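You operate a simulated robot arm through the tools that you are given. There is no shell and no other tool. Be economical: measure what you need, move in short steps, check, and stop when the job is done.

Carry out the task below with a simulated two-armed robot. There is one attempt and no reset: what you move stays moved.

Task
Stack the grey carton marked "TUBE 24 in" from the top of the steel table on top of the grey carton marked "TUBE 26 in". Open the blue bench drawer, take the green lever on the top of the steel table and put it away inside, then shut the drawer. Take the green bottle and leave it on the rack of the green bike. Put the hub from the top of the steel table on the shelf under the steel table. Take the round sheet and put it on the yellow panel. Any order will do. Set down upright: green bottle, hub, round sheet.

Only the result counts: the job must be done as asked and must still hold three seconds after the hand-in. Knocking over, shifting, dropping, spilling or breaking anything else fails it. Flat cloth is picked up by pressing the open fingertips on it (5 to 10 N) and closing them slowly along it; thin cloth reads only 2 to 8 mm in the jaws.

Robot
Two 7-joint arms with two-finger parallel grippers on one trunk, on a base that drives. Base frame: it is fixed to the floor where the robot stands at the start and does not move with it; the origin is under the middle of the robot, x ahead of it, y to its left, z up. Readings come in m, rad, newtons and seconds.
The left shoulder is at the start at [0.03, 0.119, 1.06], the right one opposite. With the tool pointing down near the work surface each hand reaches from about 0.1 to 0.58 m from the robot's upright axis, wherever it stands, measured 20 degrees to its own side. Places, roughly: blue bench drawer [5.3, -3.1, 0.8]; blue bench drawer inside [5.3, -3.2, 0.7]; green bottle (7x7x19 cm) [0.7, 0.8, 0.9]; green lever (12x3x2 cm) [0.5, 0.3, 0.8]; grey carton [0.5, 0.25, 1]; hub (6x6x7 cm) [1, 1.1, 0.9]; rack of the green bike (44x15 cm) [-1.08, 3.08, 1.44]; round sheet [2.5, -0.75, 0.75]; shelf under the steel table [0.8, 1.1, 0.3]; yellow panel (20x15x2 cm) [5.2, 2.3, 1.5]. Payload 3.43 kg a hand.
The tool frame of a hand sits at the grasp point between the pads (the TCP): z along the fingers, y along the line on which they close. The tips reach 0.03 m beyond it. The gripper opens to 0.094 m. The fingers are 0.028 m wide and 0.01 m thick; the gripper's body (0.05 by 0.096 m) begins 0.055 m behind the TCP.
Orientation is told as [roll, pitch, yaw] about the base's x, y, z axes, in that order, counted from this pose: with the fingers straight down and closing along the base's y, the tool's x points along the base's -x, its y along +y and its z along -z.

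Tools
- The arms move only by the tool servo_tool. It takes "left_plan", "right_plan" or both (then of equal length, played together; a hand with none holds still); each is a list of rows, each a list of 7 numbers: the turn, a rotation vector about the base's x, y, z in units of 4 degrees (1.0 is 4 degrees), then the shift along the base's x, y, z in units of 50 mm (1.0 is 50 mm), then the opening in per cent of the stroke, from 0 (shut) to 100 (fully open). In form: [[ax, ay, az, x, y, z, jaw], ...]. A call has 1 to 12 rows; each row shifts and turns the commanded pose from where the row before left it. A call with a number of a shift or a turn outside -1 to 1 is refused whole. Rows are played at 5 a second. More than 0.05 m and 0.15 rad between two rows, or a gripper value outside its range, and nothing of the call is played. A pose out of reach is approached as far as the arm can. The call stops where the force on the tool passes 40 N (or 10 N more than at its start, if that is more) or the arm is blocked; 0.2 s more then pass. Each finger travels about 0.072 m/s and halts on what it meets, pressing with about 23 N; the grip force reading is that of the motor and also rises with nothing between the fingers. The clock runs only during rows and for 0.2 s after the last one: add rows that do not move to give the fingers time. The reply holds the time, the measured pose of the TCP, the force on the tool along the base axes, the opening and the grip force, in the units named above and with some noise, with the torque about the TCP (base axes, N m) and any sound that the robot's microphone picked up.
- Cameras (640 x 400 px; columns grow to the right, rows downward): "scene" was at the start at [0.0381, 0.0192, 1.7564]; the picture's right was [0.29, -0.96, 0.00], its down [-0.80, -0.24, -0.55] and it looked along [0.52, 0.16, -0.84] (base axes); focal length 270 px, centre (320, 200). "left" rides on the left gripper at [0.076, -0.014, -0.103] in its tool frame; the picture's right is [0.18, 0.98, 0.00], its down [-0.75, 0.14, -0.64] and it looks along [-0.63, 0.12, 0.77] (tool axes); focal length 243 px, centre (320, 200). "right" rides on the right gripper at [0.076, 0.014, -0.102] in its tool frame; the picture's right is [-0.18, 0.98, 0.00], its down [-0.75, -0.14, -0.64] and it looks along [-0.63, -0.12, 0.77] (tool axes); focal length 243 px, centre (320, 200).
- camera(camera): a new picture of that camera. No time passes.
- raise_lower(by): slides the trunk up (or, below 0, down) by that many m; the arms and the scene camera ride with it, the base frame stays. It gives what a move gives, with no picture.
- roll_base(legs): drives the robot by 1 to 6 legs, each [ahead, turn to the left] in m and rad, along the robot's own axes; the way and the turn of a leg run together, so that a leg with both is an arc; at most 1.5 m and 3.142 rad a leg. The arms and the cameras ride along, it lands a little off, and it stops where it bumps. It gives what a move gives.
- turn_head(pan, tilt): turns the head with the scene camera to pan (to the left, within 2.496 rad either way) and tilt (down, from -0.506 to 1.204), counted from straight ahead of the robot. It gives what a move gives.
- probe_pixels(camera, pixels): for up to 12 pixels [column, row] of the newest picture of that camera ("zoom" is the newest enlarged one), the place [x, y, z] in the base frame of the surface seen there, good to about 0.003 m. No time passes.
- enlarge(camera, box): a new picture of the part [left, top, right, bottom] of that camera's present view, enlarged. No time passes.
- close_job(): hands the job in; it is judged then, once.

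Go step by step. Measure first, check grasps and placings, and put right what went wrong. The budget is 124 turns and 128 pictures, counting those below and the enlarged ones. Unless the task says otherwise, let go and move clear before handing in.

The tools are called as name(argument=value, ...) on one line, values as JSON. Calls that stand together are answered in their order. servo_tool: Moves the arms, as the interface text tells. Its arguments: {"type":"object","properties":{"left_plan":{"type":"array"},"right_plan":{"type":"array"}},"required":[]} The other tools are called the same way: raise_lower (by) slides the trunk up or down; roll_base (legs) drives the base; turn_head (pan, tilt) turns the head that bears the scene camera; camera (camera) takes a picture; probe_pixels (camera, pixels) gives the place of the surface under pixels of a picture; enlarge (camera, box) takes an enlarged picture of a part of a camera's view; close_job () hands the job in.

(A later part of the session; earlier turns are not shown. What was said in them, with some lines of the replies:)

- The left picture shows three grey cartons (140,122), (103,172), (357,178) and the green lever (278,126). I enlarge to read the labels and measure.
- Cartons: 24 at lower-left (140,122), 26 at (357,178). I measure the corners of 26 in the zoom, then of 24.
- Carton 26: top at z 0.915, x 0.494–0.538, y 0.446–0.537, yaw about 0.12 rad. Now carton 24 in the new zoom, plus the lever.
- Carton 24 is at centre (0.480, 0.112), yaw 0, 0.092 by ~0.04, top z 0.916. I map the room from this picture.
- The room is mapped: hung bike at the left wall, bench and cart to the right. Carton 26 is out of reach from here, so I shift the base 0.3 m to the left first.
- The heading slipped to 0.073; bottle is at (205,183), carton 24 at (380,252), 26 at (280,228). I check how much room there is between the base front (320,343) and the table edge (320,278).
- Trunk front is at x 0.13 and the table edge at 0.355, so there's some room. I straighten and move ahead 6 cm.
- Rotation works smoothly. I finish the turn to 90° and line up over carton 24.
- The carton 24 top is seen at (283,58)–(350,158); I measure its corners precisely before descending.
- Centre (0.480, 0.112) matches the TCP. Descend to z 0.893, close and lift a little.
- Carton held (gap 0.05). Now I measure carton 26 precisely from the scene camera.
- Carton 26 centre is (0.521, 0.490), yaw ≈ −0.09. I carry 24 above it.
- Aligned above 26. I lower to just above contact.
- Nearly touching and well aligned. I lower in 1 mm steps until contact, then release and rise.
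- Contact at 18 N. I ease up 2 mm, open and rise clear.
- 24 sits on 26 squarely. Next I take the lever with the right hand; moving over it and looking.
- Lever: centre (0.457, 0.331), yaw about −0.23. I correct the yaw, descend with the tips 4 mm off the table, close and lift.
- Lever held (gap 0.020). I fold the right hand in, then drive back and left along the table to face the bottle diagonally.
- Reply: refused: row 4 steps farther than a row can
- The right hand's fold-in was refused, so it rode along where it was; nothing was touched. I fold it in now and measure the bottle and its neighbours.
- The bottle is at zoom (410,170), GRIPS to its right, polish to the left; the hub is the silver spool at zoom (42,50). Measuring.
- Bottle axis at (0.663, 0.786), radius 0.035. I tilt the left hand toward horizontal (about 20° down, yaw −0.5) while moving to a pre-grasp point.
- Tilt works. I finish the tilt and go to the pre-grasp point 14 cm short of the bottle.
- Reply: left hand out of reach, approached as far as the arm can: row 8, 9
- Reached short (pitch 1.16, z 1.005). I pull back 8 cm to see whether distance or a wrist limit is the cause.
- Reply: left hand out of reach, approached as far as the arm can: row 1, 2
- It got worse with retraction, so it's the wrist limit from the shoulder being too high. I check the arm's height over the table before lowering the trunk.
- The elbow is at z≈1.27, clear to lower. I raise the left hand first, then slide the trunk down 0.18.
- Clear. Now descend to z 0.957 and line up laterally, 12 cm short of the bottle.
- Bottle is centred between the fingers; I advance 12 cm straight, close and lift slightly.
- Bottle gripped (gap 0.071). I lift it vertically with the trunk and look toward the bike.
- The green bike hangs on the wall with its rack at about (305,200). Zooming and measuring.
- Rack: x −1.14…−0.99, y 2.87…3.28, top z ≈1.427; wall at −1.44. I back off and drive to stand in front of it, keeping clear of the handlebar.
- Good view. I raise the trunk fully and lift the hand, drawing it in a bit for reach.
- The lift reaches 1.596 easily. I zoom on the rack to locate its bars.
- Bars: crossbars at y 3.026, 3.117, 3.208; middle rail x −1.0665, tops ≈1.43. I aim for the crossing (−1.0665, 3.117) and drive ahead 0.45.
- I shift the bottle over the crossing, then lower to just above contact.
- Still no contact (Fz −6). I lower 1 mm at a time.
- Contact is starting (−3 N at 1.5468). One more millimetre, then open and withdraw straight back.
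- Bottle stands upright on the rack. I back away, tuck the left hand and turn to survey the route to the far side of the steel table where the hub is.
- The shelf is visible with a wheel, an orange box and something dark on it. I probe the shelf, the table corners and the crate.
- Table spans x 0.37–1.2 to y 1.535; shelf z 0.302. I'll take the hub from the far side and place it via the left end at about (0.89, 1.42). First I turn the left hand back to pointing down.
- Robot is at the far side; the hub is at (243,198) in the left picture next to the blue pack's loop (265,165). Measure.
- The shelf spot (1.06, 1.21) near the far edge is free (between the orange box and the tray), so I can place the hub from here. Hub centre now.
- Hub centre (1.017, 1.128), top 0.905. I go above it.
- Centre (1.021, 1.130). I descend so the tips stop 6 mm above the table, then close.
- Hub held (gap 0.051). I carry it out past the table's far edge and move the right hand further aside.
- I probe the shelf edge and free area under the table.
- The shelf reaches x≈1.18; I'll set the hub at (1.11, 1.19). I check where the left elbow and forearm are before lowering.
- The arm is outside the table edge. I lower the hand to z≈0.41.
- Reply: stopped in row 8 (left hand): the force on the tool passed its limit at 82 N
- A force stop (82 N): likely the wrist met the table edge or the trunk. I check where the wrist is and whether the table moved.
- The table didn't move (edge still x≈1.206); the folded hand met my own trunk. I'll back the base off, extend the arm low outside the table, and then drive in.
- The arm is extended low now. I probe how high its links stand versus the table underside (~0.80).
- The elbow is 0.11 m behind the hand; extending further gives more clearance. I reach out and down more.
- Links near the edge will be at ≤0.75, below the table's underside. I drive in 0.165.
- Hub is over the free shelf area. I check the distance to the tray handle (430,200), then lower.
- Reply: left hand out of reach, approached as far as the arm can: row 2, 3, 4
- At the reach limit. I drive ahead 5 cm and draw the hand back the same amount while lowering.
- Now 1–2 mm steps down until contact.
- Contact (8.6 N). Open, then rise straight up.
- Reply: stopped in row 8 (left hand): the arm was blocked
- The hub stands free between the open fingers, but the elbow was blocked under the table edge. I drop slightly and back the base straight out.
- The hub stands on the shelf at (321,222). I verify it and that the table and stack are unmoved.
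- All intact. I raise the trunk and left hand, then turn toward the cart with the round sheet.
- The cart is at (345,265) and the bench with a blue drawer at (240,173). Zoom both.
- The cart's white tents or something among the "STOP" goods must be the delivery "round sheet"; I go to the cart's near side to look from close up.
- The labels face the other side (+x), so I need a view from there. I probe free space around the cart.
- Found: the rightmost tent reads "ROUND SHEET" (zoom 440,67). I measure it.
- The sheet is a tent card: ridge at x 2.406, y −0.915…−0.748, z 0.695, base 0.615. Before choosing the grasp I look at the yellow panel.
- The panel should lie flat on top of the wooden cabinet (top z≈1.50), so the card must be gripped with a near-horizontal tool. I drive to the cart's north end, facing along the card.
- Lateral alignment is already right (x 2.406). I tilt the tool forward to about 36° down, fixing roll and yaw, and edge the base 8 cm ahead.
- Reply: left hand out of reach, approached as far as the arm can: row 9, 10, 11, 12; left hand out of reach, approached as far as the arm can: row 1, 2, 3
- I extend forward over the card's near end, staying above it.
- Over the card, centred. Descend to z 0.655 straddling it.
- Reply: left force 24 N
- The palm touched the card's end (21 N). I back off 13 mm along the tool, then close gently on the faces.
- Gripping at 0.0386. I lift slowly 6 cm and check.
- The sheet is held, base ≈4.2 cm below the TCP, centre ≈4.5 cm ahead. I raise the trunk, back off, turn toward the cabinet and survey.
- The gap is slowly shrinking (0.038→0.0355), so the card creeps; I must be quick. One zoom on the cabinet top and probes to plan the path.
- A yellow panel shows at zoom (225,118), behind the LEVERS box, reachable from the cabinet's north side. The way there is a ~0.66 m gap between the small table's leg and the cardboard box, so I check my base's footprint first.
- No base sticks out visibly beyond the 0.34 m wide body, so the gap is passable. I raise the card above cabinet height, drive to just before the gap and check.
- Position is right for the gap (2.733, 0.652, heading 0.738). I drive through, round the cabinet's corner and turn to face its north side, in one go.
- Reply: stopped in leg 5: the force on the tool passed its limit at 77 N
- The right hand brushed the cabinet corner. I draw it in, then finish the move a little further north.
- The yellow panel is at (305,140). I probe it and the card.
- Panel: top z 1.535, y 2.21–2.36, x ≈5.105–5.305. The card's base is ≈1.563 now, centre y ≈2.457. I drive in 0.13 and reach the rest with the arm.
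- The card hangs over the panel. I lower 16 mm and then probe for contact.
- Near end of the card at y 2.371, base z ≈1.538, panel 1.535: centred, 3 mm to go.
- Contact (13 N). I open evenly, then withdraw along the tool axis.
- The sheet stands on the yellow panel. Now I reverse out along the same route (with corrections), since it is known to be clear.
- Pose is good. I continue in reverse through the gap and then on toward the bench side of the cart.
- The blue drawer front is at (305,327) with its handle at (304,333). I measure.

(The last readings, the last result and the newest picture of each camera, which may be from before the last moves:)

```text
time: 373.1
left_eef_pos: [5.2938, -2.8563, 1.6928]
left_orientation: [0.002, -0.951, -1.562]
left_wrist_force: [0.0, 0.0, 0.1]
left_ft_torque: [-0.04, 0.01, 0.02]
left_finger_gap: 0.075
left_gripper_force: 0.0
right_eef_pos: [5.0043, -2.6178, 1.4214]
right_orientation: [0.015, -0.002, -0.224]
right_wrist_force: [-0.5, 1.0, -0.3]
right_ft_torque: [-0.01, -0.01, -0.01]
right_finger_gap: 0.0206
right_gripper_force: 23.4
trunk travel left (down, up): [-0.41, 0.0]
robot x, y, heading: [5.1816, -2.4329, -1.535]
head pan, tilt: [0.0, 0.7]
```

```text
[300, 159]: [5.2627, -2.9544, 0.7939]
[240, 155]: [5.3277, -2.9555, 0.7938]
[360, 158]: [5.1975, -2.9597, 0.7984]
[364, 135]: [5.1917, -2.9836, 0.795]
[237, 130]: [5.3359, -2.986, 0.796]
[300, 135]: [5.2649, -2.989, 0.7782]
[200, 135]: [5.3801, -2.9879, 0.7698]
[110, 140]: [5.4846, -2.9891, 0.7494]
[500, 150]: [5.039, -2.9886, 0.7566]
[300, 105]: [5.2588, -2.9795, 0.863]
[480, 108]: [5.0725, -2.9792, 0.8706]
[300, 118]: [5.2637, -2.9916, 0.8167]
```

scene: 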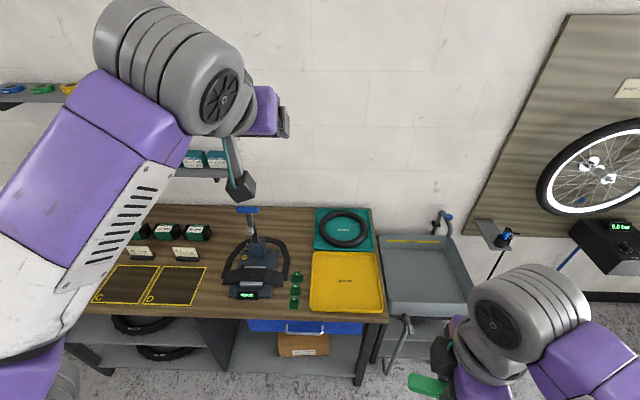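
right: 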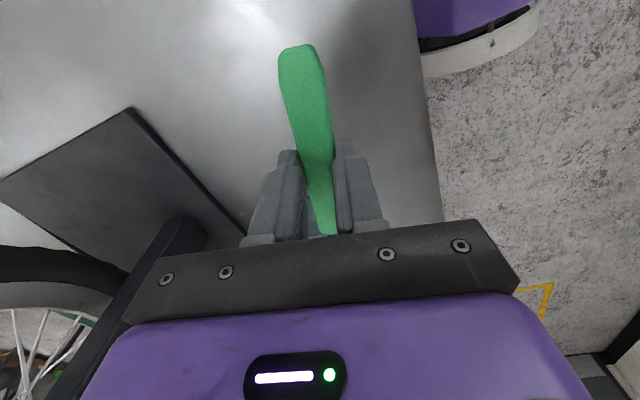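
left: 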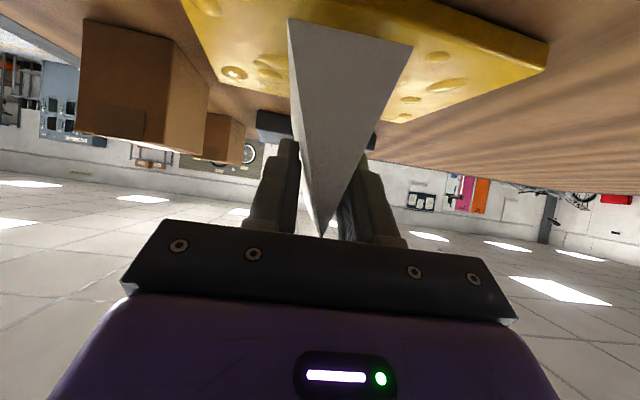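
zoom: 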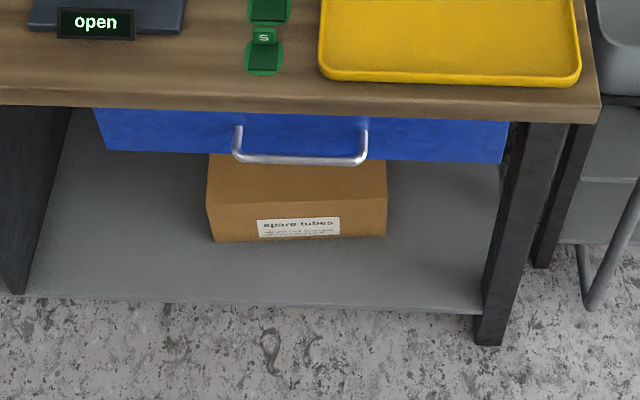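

Handle bar: x 5.195–5.333, y −2.957, z 0.793; drawer face y −2.989. I lower the trunk, bring the left tool horizontal and begin rolling it 90° so the jaws close vertically.

raise_lower(by=-0.38)

servo_tool(left_plan=[[-1, 0, 0, 0, 0.1, -0.5, 80], [-1, 0, 0, 0, 0.1, -0.5, 80], [-1, 0, 0, 0, 0.1, -0.5, 80], [-1, 0, 0, 0, 0.1, -0.5, 80], [-1, 0, 0, 0, 0, -0.5, 80], [-1, 0, 0, 0, 0, -0.5, 80], [-1, 0, 0, 0, 0, -0.5, 80], [0, -1, 0, 0, 0, 0, 80], [0, -1, 0, 0, 0, 0, 80], [0, -1, 0, 0, 0, 0, 80], [0, -1, 0, 0, 0, 0, 80], [0, -1, 0, 0, 0, 0, 80]])

servo_tool(left_plan=[[0, -1, 0, 0, 0, 0, 80], [0, -1, 0, 0, 0, 0, 80], [0, -1, 0, 0, 0, 0, 80], [0, -1, 0, 0, 0, 0, 80], [0, -1, 0, 0, 0, 0, 80], [0, -1, 0, 0, 0, 0, 80], [0, -1, 0, 0, 0, 0, 80], [0, -1, 0, 0, 0, 0, 80], [0, -1, 0, 0, 0, 0, 80], [0, -1, 0, 0, 0, 0, 80], [0, -1, 0, 0, 0, 0, 80], [0, -1, 0, 0, 0, 0, 80]])

```text
time: 376.8
left_eef_pos: [5.2941, -2.8554, 1.3122]
left_orientation: [0.004, -0.951, -1.564]
left_wrist_force: [0.3, 0.6, 0.5]
left_ft_torque: [0.03, -0.01, -0.02]
left_finger_gap: 0.0752
left_gripper_force: 0.1
right_eef_pos: [5.0037, -2.616, 1.0427]
right_orientation: [0.014, -0.003, -0.226]
right_wrist_force: [0.1, 0.3, 0.1]
right_ft_torque: [0.0, -0.01, 0.02]
right_finger_gap: 0.0209
right_gripper_force: 23.4
trunk travel left (down, up): [-0.03, 0.38]
robot x, y, heading: [5.1871, -2.4317, -1.532]
head pan, tilt: [0.0, 0.7]
```

```text
time: 379.4
left_eef_pos: [5.2948, -2.8351, 1.1367]
left_orientation: [1.231, -1.202, -2.767]
left_wrist_force: [-0.2, 0.8, 0.4]
left_ft_torque: [0.0, -0.02, -0.01]
left_finger_gap: 0.075
left_gripper_force: 0.1
right_eef_pos: [5.0029, -2.6166, 1.0427]
right_orientation: [0.012, -0.002, -0.223]
right_wrist_force: [0.0, 0.0, -0.6]
right_ft_torque: [-0.02, -0.02, -0.01]
right_finger_gap: 0.0206
right_gripper_force: 23.0
trunk travel left (down, up): [-0.03, 0.38]
robot x, y, heading: [5.1847, -2.4347, -1.539]
head pan, tilt: [0.0, 0.7]
```

```text
time: 382.0
left_eef_pos: [5.2933, -2.8346, 1.1377]
left_orientation: [1.527, -0.384, -3.002]
left_wrist_force: [-0.2, 0.3, -0.2]
left_ft_torque: [0.04, -0.02, 0.03]
left_finger_gap: 0.0751
left_gripper_force: 0.1
right_eef_pos: [5.0046, -2.6169, 1.0415]
right_orientation: [0.014, -0.001, -0.226]
right_wrist_force: [0.1, -0.6, -0.8]
right_ft_torque: [-0.01, 0.05, -0.04]
right_finger_gap: 0.0208
right_gripper_force: 23.0
trunk travel left (down, up): [-0.03, 0.38]
robot x, y, heading: [5.1828, -2.4329, -1.538]
head pan, tilt: [0.0, 0.7]
```

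The roll works. I finish it, straighten the yaw and bring the hand to the handle's height, 10 cm in front.

servo_tool(left_plan=[[0, -0.917, -0.32, 0, 0.1, 0, 80], [0, -0.917, -0.32, 0, 0.1, 0, 80], [0, -0.917, -0.32, 0, 0, -0.6, 80], [0, -0.917, -0.32, 0, 0, -0.8, 80], [0, -0.917, -0.32, -0.1, 0, -0.9, 80], [0, -0.917, -0.32, -0.1, 0, -0.9, 80], [0, 0, 0, -0.1, 0, -0.9, 80], [0, 0, 0, -0.1, 0, -0.9, 80], [0, 0, 0, -0.1, 0, -0.9, 80], [0, 0, 0, -0.1, 0, -0.9, 80], [0, 0, 0, 0, 0, 0, 80]])

camera(camera="scene")

```text
time: 384.4
left_eef_pos: [5.2381, -2.8784, 0.8263]
left_orientation: [1.556, -0.004, -3.142]
left_wrist_force: [0.1, 0.3, -0.2]
left_ft_torque: [-0.01, -0.01, -0.02]
left_finger_gap: 0.0748
left_gripper_force: 0.0
left hand out of reach, approached as far as the arm can: row 4, 5, 6, 7
right_eef_pos: [5.0033, -2.6168, 1.0429]
right_orientation: [0.013, -0.003, -0.224]
right_wrist_force: [0.3, 1.0, -0.7]
right_ft_torque: [0.02, -0.05, -0.02]
right_finger_gap: 0.0211
right_gripper_force: 22.1
trunk travel left (down, up): [-0.03, 0.38]
robot x, y, heading: [5.1819, -2.431, -1.539]
head pan, tilt: [0.0, 0.7]
```

```text
13 pictures are left
```

scene: 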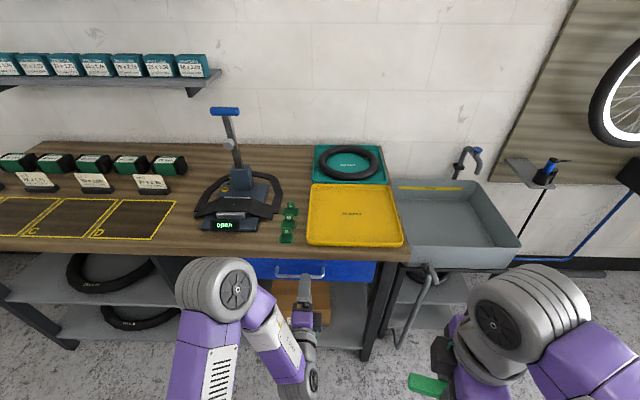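

Orientation is right. I move to z 0.793, x 5.262, then advance so the bar lies between the fingers.

servo_tool(left_plan=[[0, 0, 0, 0.24, 0, -0.33, 80], [0, 0, 0, 0.24, 0, -0.33, 80], [0, 0, 0, 0, 0, 0, 80]])

camera(camera="left")

```text
time: 385.2
left_eef_pos: [5.2613, -2.8802, 0.7945]
left_orientation: [1.555, -0.003, -3.139]
left_wrist_force: [-0.7, -0.9, -0.1]
left_ft_torque: [-0.03, 0.03, 0.02]
left_finger_gap: 0.0753
left_gripper_force: 0.1
right_eef_pos: [5.0034, -2.6162, 1.0422]
right_orientation: [0.014, -0.002, -0.224]
right_wrist_force: [-0.2, 0.0, -0.6]
right_ft_torque: [0.0, -0.03, -0.02]
right_finger_gap: 0.0206
right_gripper_force: 22.9
trunk travel left (down, up): [-0.03, 0.38]
robot x, y, heading: [5.1814, -2.4335, -1.541]
head pan, tilt: [0.0, 0.7]
```

```text
12 pictures are left
```

left: 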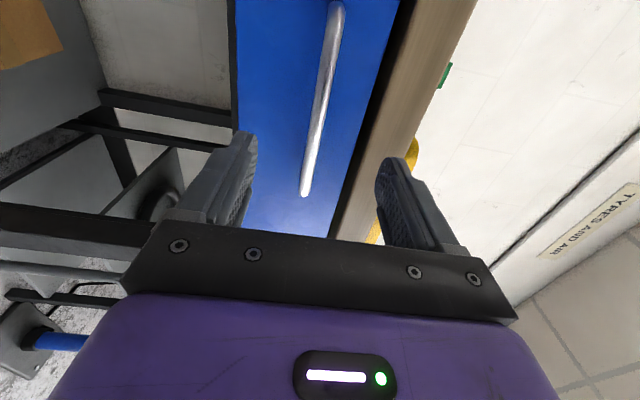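

The bar runs between the fingers. I narrow the jaws to 45 %, advance 6 cm and close.

servo_tool(left_plan=[[0, 0, 0, 0, 0, 0, 45], [0, 0, 0, 0, -0.3, 0, 45], [0, 0, 0, 0, -0.4, 0, 45], [0, 0, 0, 0, -0.4, 0, 45], [0, 0, 0, 0, -0.15, 0, 45], [0, 0, 0, 0, 0, 0, 20], [0, 0, 0, 0, 0, 0, 0], [0, 0, 0, 0, 0, 0, 0], [0, 0, 0, 0, 0, 0, 0]])

```text
time: 387.2
left_eef_pos: [5.2618, -2.9423, 0.7902]
left_orientation: [1.541, -0.003, 3.141]
left_wrist_force: [-2.3, 2.9, -29.5]
left_ft_torque: [0.33, -0.1, 0.01]
left_finger_gap: 0.0107
left_gripper_force: 44.9
right_eef_pos: [5.0026, -2.6173, 1.042]
right_orientation: [0.016, -0.002, -0.226]
right_wrist_force: [0.1, 0.0, 0.0]
right_ft_torque: [0.01, 0.03, 0.02]
right_finger_gap: 0.0209
right_gripper_force: 22.7
trunk travel left (down, up): [-0.03, 0.38]
robot x, y, heading: [5.1833, -2.4324, -1.539]
head pan, tilt: [0.0, 0.7]
```

Bar gripped (gap 0.0107). I relax the vertical misfit, then pull by backing the base.

servo_tool(left_plan=[[0, 0, 0, 0, 0, -0.06, 0], [0, 0, 0, 0, 0, 0, 0]])

roll_base(legs=[[-0.24, 0]])

camera(camera="scene")

```text
time: 387.8
left_eef_pos: [5.2606, -2.9433, 0.7914]
left_orientation: [1.549, -0.002, -3.141]
left_wrist_force: [1.5, 5.6, -21.9]
left_ft_torque: [0.33, -0.27, -0.92]
left_finger_gap: 0.0108
left_gripper_force: 44.5
right_eef_pos: [5.0046, -2.6179, 1.0416]
right_orientation: [0.015, 0.0, -0.223]
right_wrist_force: [-0.2, -0.2, -0.5]
right_ft_torque: [-0.01, 0.02, 0.0]
right_finger_gap: 0.0211
right_gripper_force: 22.9
trunk travel left (down, up): [-0.03, 0.38]
robot x, y, heading: [5.183, -2.4339, -1.539]
head pan, tilt: [0.0, 0.7]
```

```text
time: 389.6
left_eef_pos: [5.2609, -2.711, 0.7907]
left_orientation: [1.552, -0.004, -3.126]
left_wrist_force: [27.2, -0.2, -18.1]
left_ft_torque: [0.3, -0.19, -0.17]
left_finger_gap: 0.0109
left_gripper_force: 44.4
right_eef_pos: [4.9981, -2.3862, 1.0426]
right_orientation: [0.015, 0.001, -0.22]
right_wrist_force: [0.1, 1.0, 0.2]
right_ft_torque: [0.01, 0.01, 0.01]
right_finger_gap: 0.021
right_gripper_force: 22.7
trunk travel left (down, up): [-0.03, 0.38]
robot x, y, heading: [5.1725, -2.2028, -1.537]
head pan, tilt: [0.0, 0.7]
```

```text
11 pictures are left
```

scene: 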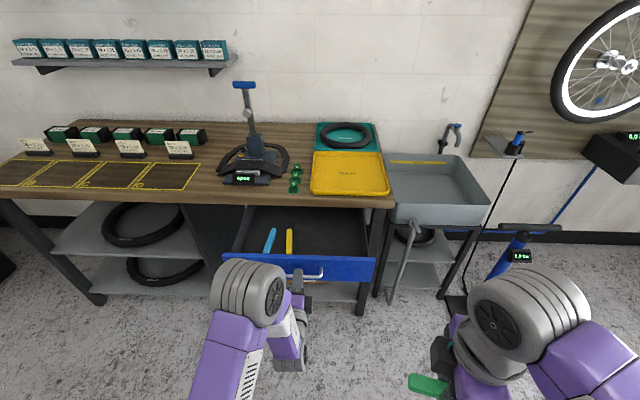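

The drawer is open 23 cm with blue and yellow levers at its left; the right part is free. I probe the interior, release the handle and move the left hand clear.

probe_pixels(camera="scene", pixels=[[330, 235], [330, 220], [350, 240], [365, 235], [310, 235], [290, 240], [270, 240], [340, 258], [373, 262], [350, 208]])

servo_tool(left_plan=[[0, 0, 0, 0, 0, 0, 40], [0, 0, 0, 0, 0, 0, 60], [0, 0, 0, 0, 0.4, 0, 60], [0, 0, 0, 0, 0.8, 0, 60], [0, 0, 0, 0.3, 0, 0.8, 60], [0, 0, 0, 0.3, 0, 0.8, 60], [0, 0, 0, 0.3, 0, 0.9, 60], [0, 0, 0, 0.3, 0, 0.9, 60], [0, 0, 0, 0.3, 0, 0.9, 60], [0, 0, 0, 0.3, 0, 0.9, 60]])

```text
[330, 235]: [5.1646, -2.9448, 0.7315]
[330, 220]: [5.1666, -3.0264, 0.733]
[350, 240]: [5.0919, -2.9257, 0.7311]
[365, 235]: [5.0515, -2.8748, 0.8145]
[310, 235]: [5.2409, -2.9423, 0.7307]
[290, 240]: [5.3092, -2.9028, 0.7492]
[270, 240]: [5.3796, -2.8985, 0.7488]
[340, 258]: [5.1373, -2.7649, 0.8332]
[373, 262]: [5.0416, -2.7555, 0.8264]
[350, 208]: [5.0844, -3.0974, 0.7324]
```

```text
time: 391.8
left_eef_pos: [5.3394, -2.6694, 1.0501]
left_orientation: [1.552, 0.005, -3.127]
left_wrist_force: [-0.1, 0.3, -0.3]
left_ft_torque: [0.03, -0.02, 0.01]
left_finger_gap: 0.0565
left_gripper_force: 0.1
left hand out of reach, approached as far as the arm can: row 6, 7
right_eef_pos: [4.9965, -2.383, 1.0421]
right_orientation: [0.014, -0.002, -0.22]
right_wrist_force: [-0.1, -0.1, -1.2]
right_ft_torque: [-0.02, -0.01, -0.01]
right_finger_gap: 0.021
right_gripper_force: 23.2
trunk travel left (down, up): [-0.03, 0.38]
robot x, y, heading: [5.1739, -2.1977, -1.532]
head pan, tilt: [0.0, 0.7]
```

Drawer floor z 0.731, free around (5.14, −2.88). I raise the trunk, drive 0.16 closer and bring the lever over the open drawer.

raise_lower(by=0.2)

roll_base(legs=[[0.16, 0]])

servo_tool(right_plan=[[0, 0, 0.4, 0.34, -0.84, 0, 0], [0, 0, 0.4, 0.34, -0.84, 0, 0], [0, 0, 0.4, 0.34, -0.84, 0, 0], [0, 0, 0.4, 0.34, -0.84, 0, 0], [0, 0, 0.4, 0.34, -0.84, 0, 0], [0, 0, 0.4, 0.34, -0.84, 0, 0], [0, 0, 0.4, 0.34, -0.84, 0, 0], [0, 0, 0.4, 0.34, -0.84, 0, 0], [0, 0, 0, 0, 0, -0.9, 0], [0, 0, 0, 0, 0, -0.9, 0], [0, 0, 0, 0, 0, -0.9, 0], [0, 0, 0, 0, 0, -0.9, 0]])

camera(camera="scene")

```text
time: 393.9
left_eef_pos: [5.3409, -2.6698, 1.2481]
left_orientation: [1.554, 0.002, -3.125]
left_wrist_force: [-1.3, 0.3, 0.0]
left_ft_torque: [-0.01, -0.02, 0.02]
left_finger_gap: 0.0565
left_gripper_force: 0.1
right_eef_pos: [4.9969, -2.3849, 1.242]
right_orientation: [0.014, -0.002, -0.22]
right_wrist_force: [-0.3, -0.4, -0.1]
right_ft_torque: [0.0, -0.01, 0.0]
right_finger_gap: 0.0206
right_gripper_force: 23.0
trunk travel left (down, up): [-0.23, 0.18]
robot x, y, heading: [5.1718, -2.2001, -1.535]
head pan, tilt: [0.0, 0.7]
```

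```text
time: 395.3
left_eef_pos: [5.3457, -2.8308, 1.2492]
left_orientation: [1.551, 0.001, -3.128]
left_wrist_force: [-0.3, -0.3, 0.4]
left_ft_torque: [-0.02, -0.03, -0.01]
left_finger_gap: 0.0565
left_gripper_force: 0.1
right_eef_pos: [5.0024, -2.5457, 1.2426]
right_orientation: [0.016, -0.001, -0.22]
right_wrist_force: [0.1, -0.3, -0.3]
right_ft_torque: [0.06, -0.01, -0.02]
right_finger_gap: 0.0207
right_gripper_force: 23.4
trunk travel left (down, up): [-0.23, 0.18]
robot x, y, heading: [5.1824, -2.3602, -1.532]
head pan, tilt: [0.0, 0.7]
```

```text
time: 397.9
left_eef_pos: [5.346, -2.8314, 1.2482]
left_orientation: [1.554, 0.002, -3.127]
left_wrist_force: [0.3, 0.1, 0.0]
left_ft_torque: [0.0, 0.03, 0.0]
left_finger_gap: 0.0564
left_gripper_force: 0.1
right_eef_pos: [5.1384, -2.8806, 1.0635]
right_orientation: [0.015, -0.002, 0.002]
right_wrist_force: [-0.4, 0.9, 0.8]
right_ft_torque: [0.02, 0.0, -0.02]
right_finger_gap: 0.0206
right_gripper_force: 23.5
trunk travel left (down, up): [-0.23, 0.18]
robot x, y, heading: [5.1819, -2.3588, -1.536]
head pan, tilt: [0.0, 0.7]
```

```text
10 pictures are left
```

scene: 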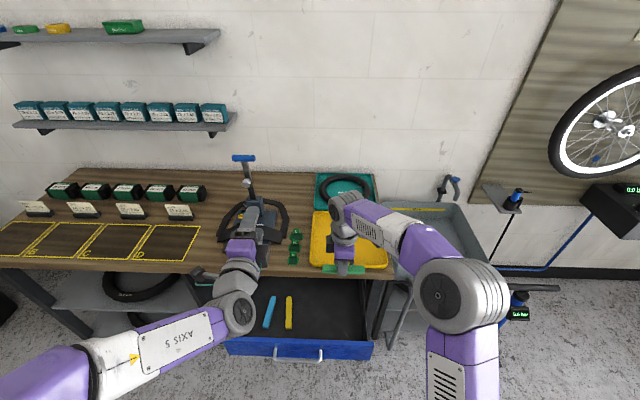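

Lever is over the opening. Descend to z≈0.80, shifting 1 cm away from the bench edge, and look.

servo_tool(right_plan=[[0, 0, 0, 0, 0.1, -0.8, 0], [0, 0, 0, 0, 0.1, -0.9, 0], [0, 0, 0, 0, 0, -0.9, 0], [0, 0, 0, 0, 0, -0.9, 0], [0, 0, 0, 0, 0, -0.9, 0], [0, 0, 0, 0, 0, -0.8, 0], [0, 0, 0, 0, 0, 0, 0]])

camera(camera="right")

```text
time: 399.5
left_eef_pos: [5.3446, -2.8305, 1.2493]
left_orientation: [1.555, 0.001, -3.128]
left_wrist_force: [-0.6, 0.8, -0.6]
left_ft_torque: [-0.01, -0.02, -0.04]
left_finger_gap: 0.0566
left_gripper_force: 0.0
right_eef_pos: [5.1367, -2.8709, 0.804]
right_orientation: [0.013, -0.003, 0.002]
right_wrist_force: [0.0, 1.0, -0.7]
right_ft_torque: [0.01, 0.0, -0.05]
right_finger_gap: 0.0206
right_gripper_force: 22.9
trunk travel left (down, up): [-0.23, 0.18]
robot x, y, heading: [5.1827, -2.3588, -1.539]
head pan, tilt: [0.0, 0.7]
```

```text
9 pictures are left
```

right: 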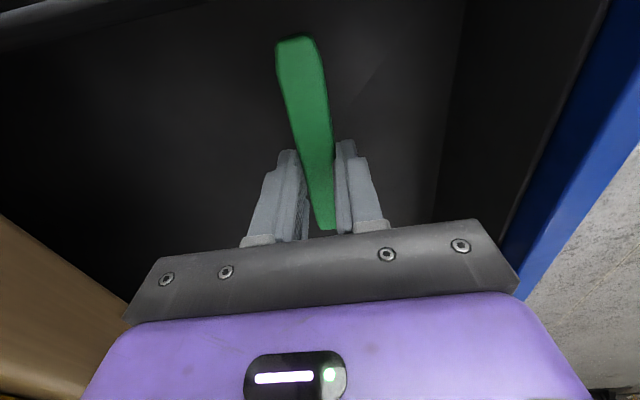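

It's inside the drawer with margins. I lower to ~2–3 mm above the floor and feel for contact.

servo_tool(right_plan=[[0, 0, 0, 0, 0, -0.4, 0], [0, 0, 0, 0, 0, -0.24, 0], [0, 0, 0, 0, 0, -0.06, 0], [0, 0, 0, 0, 0, -0.04, 0], [0, 0, 0, 0, 0, 0, 0]])

```text
time: 400.7
left_eef_pos: [5.3463, -2.8306, 1.2476]
left_orientation: [1.552, 0.001, -3.128]
left_wrist_force: [0.4, 0.0, -1.5]
left_ft_torque: [0.0, -0.02, 0.02]
left_finger_gap: 0.0562
left_gripper_force: 0.1
right_eef_pos: [5.1366, -2.8721, 0.7668]
right_orientation: [0.013, -0.002, 0.002]
right_wrist_force: [0.1, 0.6, 8.6]
right_ft_torque: [-0.02, 0.13, -0.03]
right_finger_gap: 0.021
right_gripper_force: 22.6
trunk travel left (down, up): [-0.23, 0.18]
robot x, y, heading: [5.1789, -2.3642, -1.539]
head pan, tilt: [0.0, 0.7]
```

Contact with the floor (8.6 N). Release and rise straight up, then pull the hand back.

servo_tool(right_plan=[[0, 0, 0, 0, 0, 0.01, 25], [0, 0, 0, 0, 0, 0, 45], [0, 0, 0, 0, 0, 0, 45], [0, 0, 0, 0, 0, 0.4, 45], [0, 0, 0, 0, 0, 0.9, 45], [0, 0, 0, 0, 0, 0.9, 45], [0, 0, 0, 0, 0, 0.9, 45], [0, 0, 0, 0, 0, 0.9, 45], [0, 0, 0, 0, 0, 0.9, 45], [0, 0, 0, 0, 0, 0.9, 45], [0, 0, 0, 0, 0, 0.9, 45], [0, 0, 0, -0.4, 0.7, 0.3, 45]])

servo_tool(right_plan=[[0, 0, 0, -0.4, 0.8, 0, 45], [0, 0, 0, -0.4, 0.8, 0, 45], [0, 0, 0, -0.4, 0.8, 0, 45], [0, 0, 0, -0.4, 0.8, 0, 45], [0, 0, 0, -0.4, 0.8, 0, 45]])

camera(camera="scene")

```text
time: 403.3
left_eef_pos: [5.3445, -2.8302, 1.2498]
left_orientation: [1.553, 0.002, -3.128]
left_wrist_force: [0.4, -0.1, -0.8]
left_ft_torque: [0.0, 0.01, -0.01]
left_finger_gap: 0.0564
left_gripper_force: 0.0
right_eef_pos: [5.1174, -2.8331, 1.1171]
right_orientation: [0.013, -0.002, 0.001]
right_wrist_force: [0.0, 0.3, -0.5]
right_ft_torque: [-0.04, -0.02, 0.05]
right_finger_gap: 0.0424
right_gripper_force: 0.0
trunk travel left (down, up): [-0.23, 0.18]
robot x, y, heading: [5.183, -2.3577, -1.54]
head pan, tilt: [0.0, 0.7]
```

```text
time: 404.5
left_eef_pos: [5.3453, -2.8291, 1.2488]
left_orientation: [1.555, 0.0, -3.127]
left_wrist_force: [0.3, 0.0, 0.2]
left_ft_torque: [0.01, -0.01, -0.02]
left_finger_gap: 0.0564
left_gripper_force: 0.1
right_eef_pos: [5.0171, -2.6344, 1.1152]
right_orientation: [0.012, -0.001, 0.0]
right_wrist_force: [0.2, -0.5, 0.9]
right_ft_torque: [-0.03, -0.02, 0.02]
right_finger_gap: 0.0422
right_gripper_force: 0.0
trunk travel left (down, up): [-0.23, 0.18]
robot x, y, heading: [5.1779, -2.3597, -1.533]
head pan, tilt: [0.0, 0.7]
```

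```text
8 pictures are left
```

scene: 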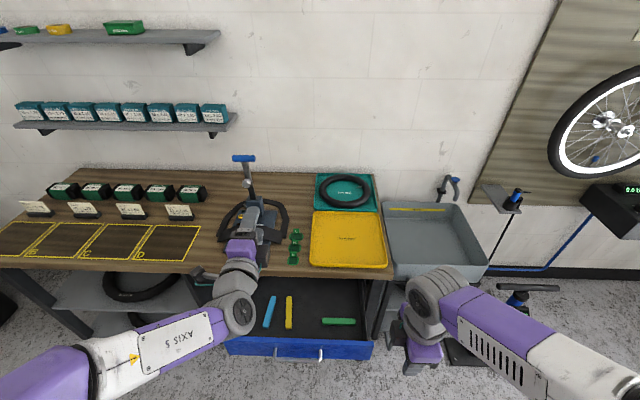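

The green lever lies in the drawer at (338,321). I back off and lower the left fist to push the drawer face shut, below the bar.

roll_base(legs=[[-0.2, 0]])

raise_lower(by=-0.23)

servo_tool(left_plan=[[0, 0, 0, -0.2, 0, -0.6, 0], [0, 0, 0, -0.2, 0, -0.6, 0], [0, 0, 0, -0.2, 0, -0.6, 0], [0, 0, 0, -0.2, 0, -0.6, 0], [0, 0, 0, -0.2, 0, -0.6, 0], [0, 0, 0, -0.2, 0, -0.6, 0], [0, 0, 0, -0.2, 0, -0.6, 0], [0, 0, 0, -0.1, 0, -0.6, 0], [0, 0, 0, 0, 0, -0.4, 0], [0, 0, 0, 0, 0, 0, 0]])

camera(camera="scene")

```text
time: 406.1
left_eef_pos: [5.3398, -2.6316, 1.2492]
left_orientation: [1.554, 0.001, -3.127]
left_wrist_force: [-0.1, 1.0, 0.1]
left_ft_torque: [0.0, 0.0, 0.0]
left_finger_gap: 0.0564
left_gripper_force: 0.0
right_eef_pos: [5.0095, -2.4372, 1.1156]
right_orientation: [0.014, -0.002, 0.003]
right_wrist_force: [0.0, -0.7, 0.3]
right_ft_torque: [-0.02, 0.0, -0.02]
right_finger_gap: 0.0423
right_gripper_force: 0.1
trunk travel left (down, up): [-0.23, 0.18]
robot x, y, heading: [5.1756, -2.1593, -1.535]
head pan, tilt: [0.0, 0.7]
```

```text
time: 408.6
left_eef_pos: [5.3393, -2.6319, 1.0185]
left_orientation: [1.553, 0.001, -3.127]
left_wrist_force: [-0.2, 0.1, 0.8]
left_ft_torque: [-0.01, 0.02, 0.02]
left_finger_gap: 0.0566
left_gripper_force: 0.1
right_eef_pos: [5.0099, -2.4387, 0.8853]
right_orientation: [0.013, -0.003, 0.001]
right_wrist_force: [0.0, 0.2, 0.0]
right_ft_torque: [0.01, 0.02, 0.02]
right_finger_gap: 0.0422
right_gripper_force: 0.0
trunk travel left (down, up): [0.0, 0.41]
robot x, y, heading: [5.1733, -2.162, -1.535]
head pan, tilt: [0.0, 0.7]
```

```text
time: 410.8
left_eef_pos: [5.2602, -2.631, 0.7608]
left_orientation: [1.553, -0.001, -3.126]
left_wrist_force: [-1.1, 1.0, -0.9]
left_ft_torque: [0.01, 0.01, 0.04]
left_finger_gap: 0.0
left_gripper_force: 23.2
left hand out of reach, approached as far as the arm can: row 4
right_eef_pos: [5.0099, -2.4376, 0.8842]
right_orientation: [0.013, -0.002, 0.001]
right_wrist_force: [0.1, 0.3, 0.6]
right_ft_torque: [0.03, 0.01, -0.02]
right_finger_gap: 0.0424
right_gripper_force: 0.0
trunk travel left (down, up): [0.0, 0.41]
robot x, y, heading: [5.1751, -2.1614, -1.533]
head pan, tilt: [0.0, 0.7]
```

```text
7 pictures are left
```

scene: 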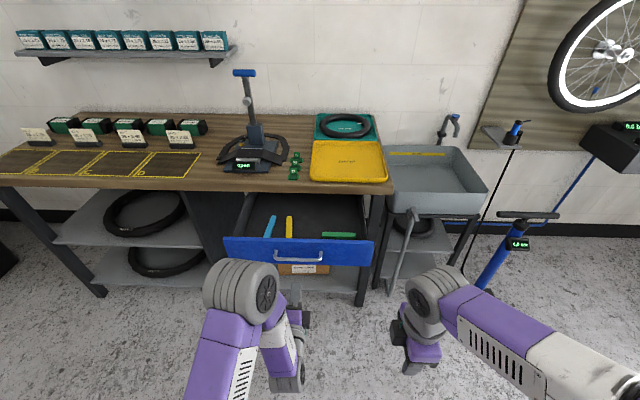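

Fist is at (5.260, z 0.761), pointing at the face under the bar. I drive forward 0.31 to push.

servo_tool(left_plan=[[0, 0, 0, 0, 0, -0.1, 0]])

roll_base(legs=[[0.31, 0]])

```text
time: 411.1
left_eef_pos: [5.2596, -2.631, 0.7557]
left_orientation: [1.551, -0.001, -3.126]
left_wrist_force: [-0.2, 0.1, 1.0]
left_ft_torque: [0.0, 0.0, -0.03]
left_finger_gap: 0.0
left_gripper_force: 22.2
right_eef_pos: [5.0099, -2.4374, 0.8853]
right_orientation: [0.014, -0.002, 0.002]
right_wrist_force: [0.7, -1.0, 0.5]
right_ft_torque: [0.03, 0.01, 0.04]
right_finger_gap: 0.0422
right_gripper_force: 0.1
trunk travel left (down, up): [0.0, 0.41]
robot x, y, heading: [5.1739, -2.1627, -1.539]
head pan, tilt: [0.0, 0.7]
```

```text
time: 413.2
left_eef_pos: [5.2722, -2.9364, 0.7563]
left_orientation: [1.553, 0.002, -3.124]
left_wrist_force: [-0.1, -0.6, 0.2]
left_ft_torque: [-0.02, 0.03, -0.01]
left_finger_gap: 0.0
left_gripper_force: 22.9
right_eef_pos: [5.0227, -2.743, 0.8845]
right_orientation: [0.013, -0.002, 0.002]
right_wrist_force: [-0.3, -0.8, -0.2]
right_ft_torque: [0.01, -0.03, -0.02]
right_finger_gap: 0.0424
right_gripper_force: 0.1
trunk travel left (down, up): [0.0, 0.41]
robot x, y, heading: [5.1878, -2.4696, -1.536]
head pan, tilt: [0.0, 0.7]
```

Tips are at about −2.966; the closed face is −2.989. I push the last bit with the arm until the stop resists.

servo_tool(left_plan=[[0, 0, 0, 0, -0.2, 0, 0], [0, 0, 0, 0, -0.15, 0, 0], [0, 0, 0, 0, -0.1, 0, 0], [0, 0, 0, 0, -0.08, 0, 0], [0, 0, 0, 0, -0.08, 0, 0], [0, 0, 0, 0, 0, 0, 0]])

enlarge(camera="scene", box=[200, 200, 420, 340])

```text
time: 414.3
left_eef_pos: [5.2732, -2.9582, 0.7552]
left_orientation: [1.549, 0.001, -3.127]
left_wrist_force: [2.8, 16.8, 7.7]
left_ft_torque: [-0.31, 0.08, -0.15]
left_finger_gap: 0.0005
left_gripper_force: 23.0
right_eef_pos: [5.0226, -2.7411, 0.8869]
right_orientation: [0.012, 0.0, 0.006]
right_wrist_force: [0.5, 0.0, 0.3]
right_ft_torque: [-0.01, 0.0, 0.0]
right_finger_gap: 0.0422
right_gripper_force: 0.0
trunk travel left (down, up): [0.0, 0.41]
robot x, y, heading: [5.1893, -2.4655, -1.535]
head pan, tilt: [0.0, 0.7]
stopped in row 5 (left hand): the force on the tool passed its limit at 46 N (the readings are from after the stop); the commanded pose is now the measured one
```

```text
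2.86 times, centred on (310, 270) of scene
```

zoom: 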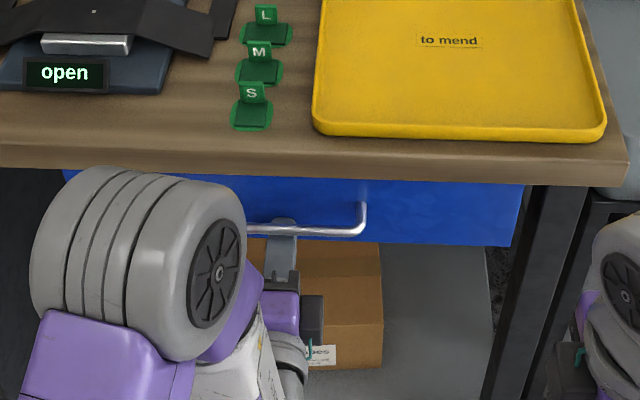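

The drawer looks shut. I probe its face and withdraw straight back.

probe_pixels(camera="zoom", pixels=[[430, 215], [490, 220], [340, 232]])

roll_base(legs=[[-0.35, 0]])

camera(camera="scene")

```text
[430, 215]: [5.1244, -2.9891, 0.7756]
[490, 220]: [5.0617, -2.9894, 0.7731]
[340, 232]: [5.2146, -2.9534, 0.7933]
```

```text
time: 416.5
left_eef_pos: [5.2601, -2.6136, 0.7548]
left_orientation: [1.547, 0.002, -3.127]
left_wrist_force: [0.4, 0.0, -0.2]
left_ft_torque: [-0.03, 0.0, 0.01]
left_finger_gap: 0.0
left_gripper_force: 23.1
right_eef_pos: [5.0095, -2.396, 0.8846]
right_orientation: [0.014, -0.003, 0.006]
right_wrist_force: [0.9, -0.2, 0.1]
right_ft_torque: [-0.01, 0.02, 0.01]
right_finger_gap: 0.0425
right_gripper_force: 0.1
trunk travel left (down, up): [0.0, 0.41]
robot x, y, heading: [5.1694, -2.1205, -1.535]
head pan, tilt: [0.0, 0.7]
```

```text
5 pictures are left
```

scene: 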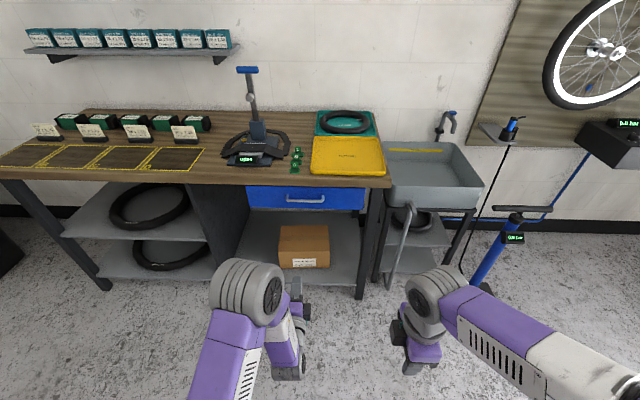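

The drawer face is back at y −2.989, so the drawer is shut with the lever inside. Every other item was seen in place after its release, and both hands are empty and clear, so I hand in.

close_job()

```text
The job is handed in.
```

I finished all five tasks and handed the job in:

- **Cartons:** TUBE 24 is stacked squarely on TUBE 26.
- **Lever:** the green lever is in the blue bench drawer, and the drawer is shut.
- **Bottle:** the green bottle stands upright on the green bike's rack.
- **Hub:** the hub stands upright on the shelf under the steel table.
- **Round sheet:** the sheet stands upright on the yellow panel on top of the wooden cabinet. It is slightly longer than the panel, so about 1 cm overhangs at each end.

There were a few bumps:

- The left arm hit something, probably my own trunk (82 N), and was blocked once under the steel table's edge. The table edge measured the same afterwards.
- The right hand hit a corner of the wooden cabinet (77 N). It looked undisturbed afterwards, but I had no earlier measurement of that corner to compare with.

I checked each item after letting go of it, but did not look at the round sheet again just before handing in.
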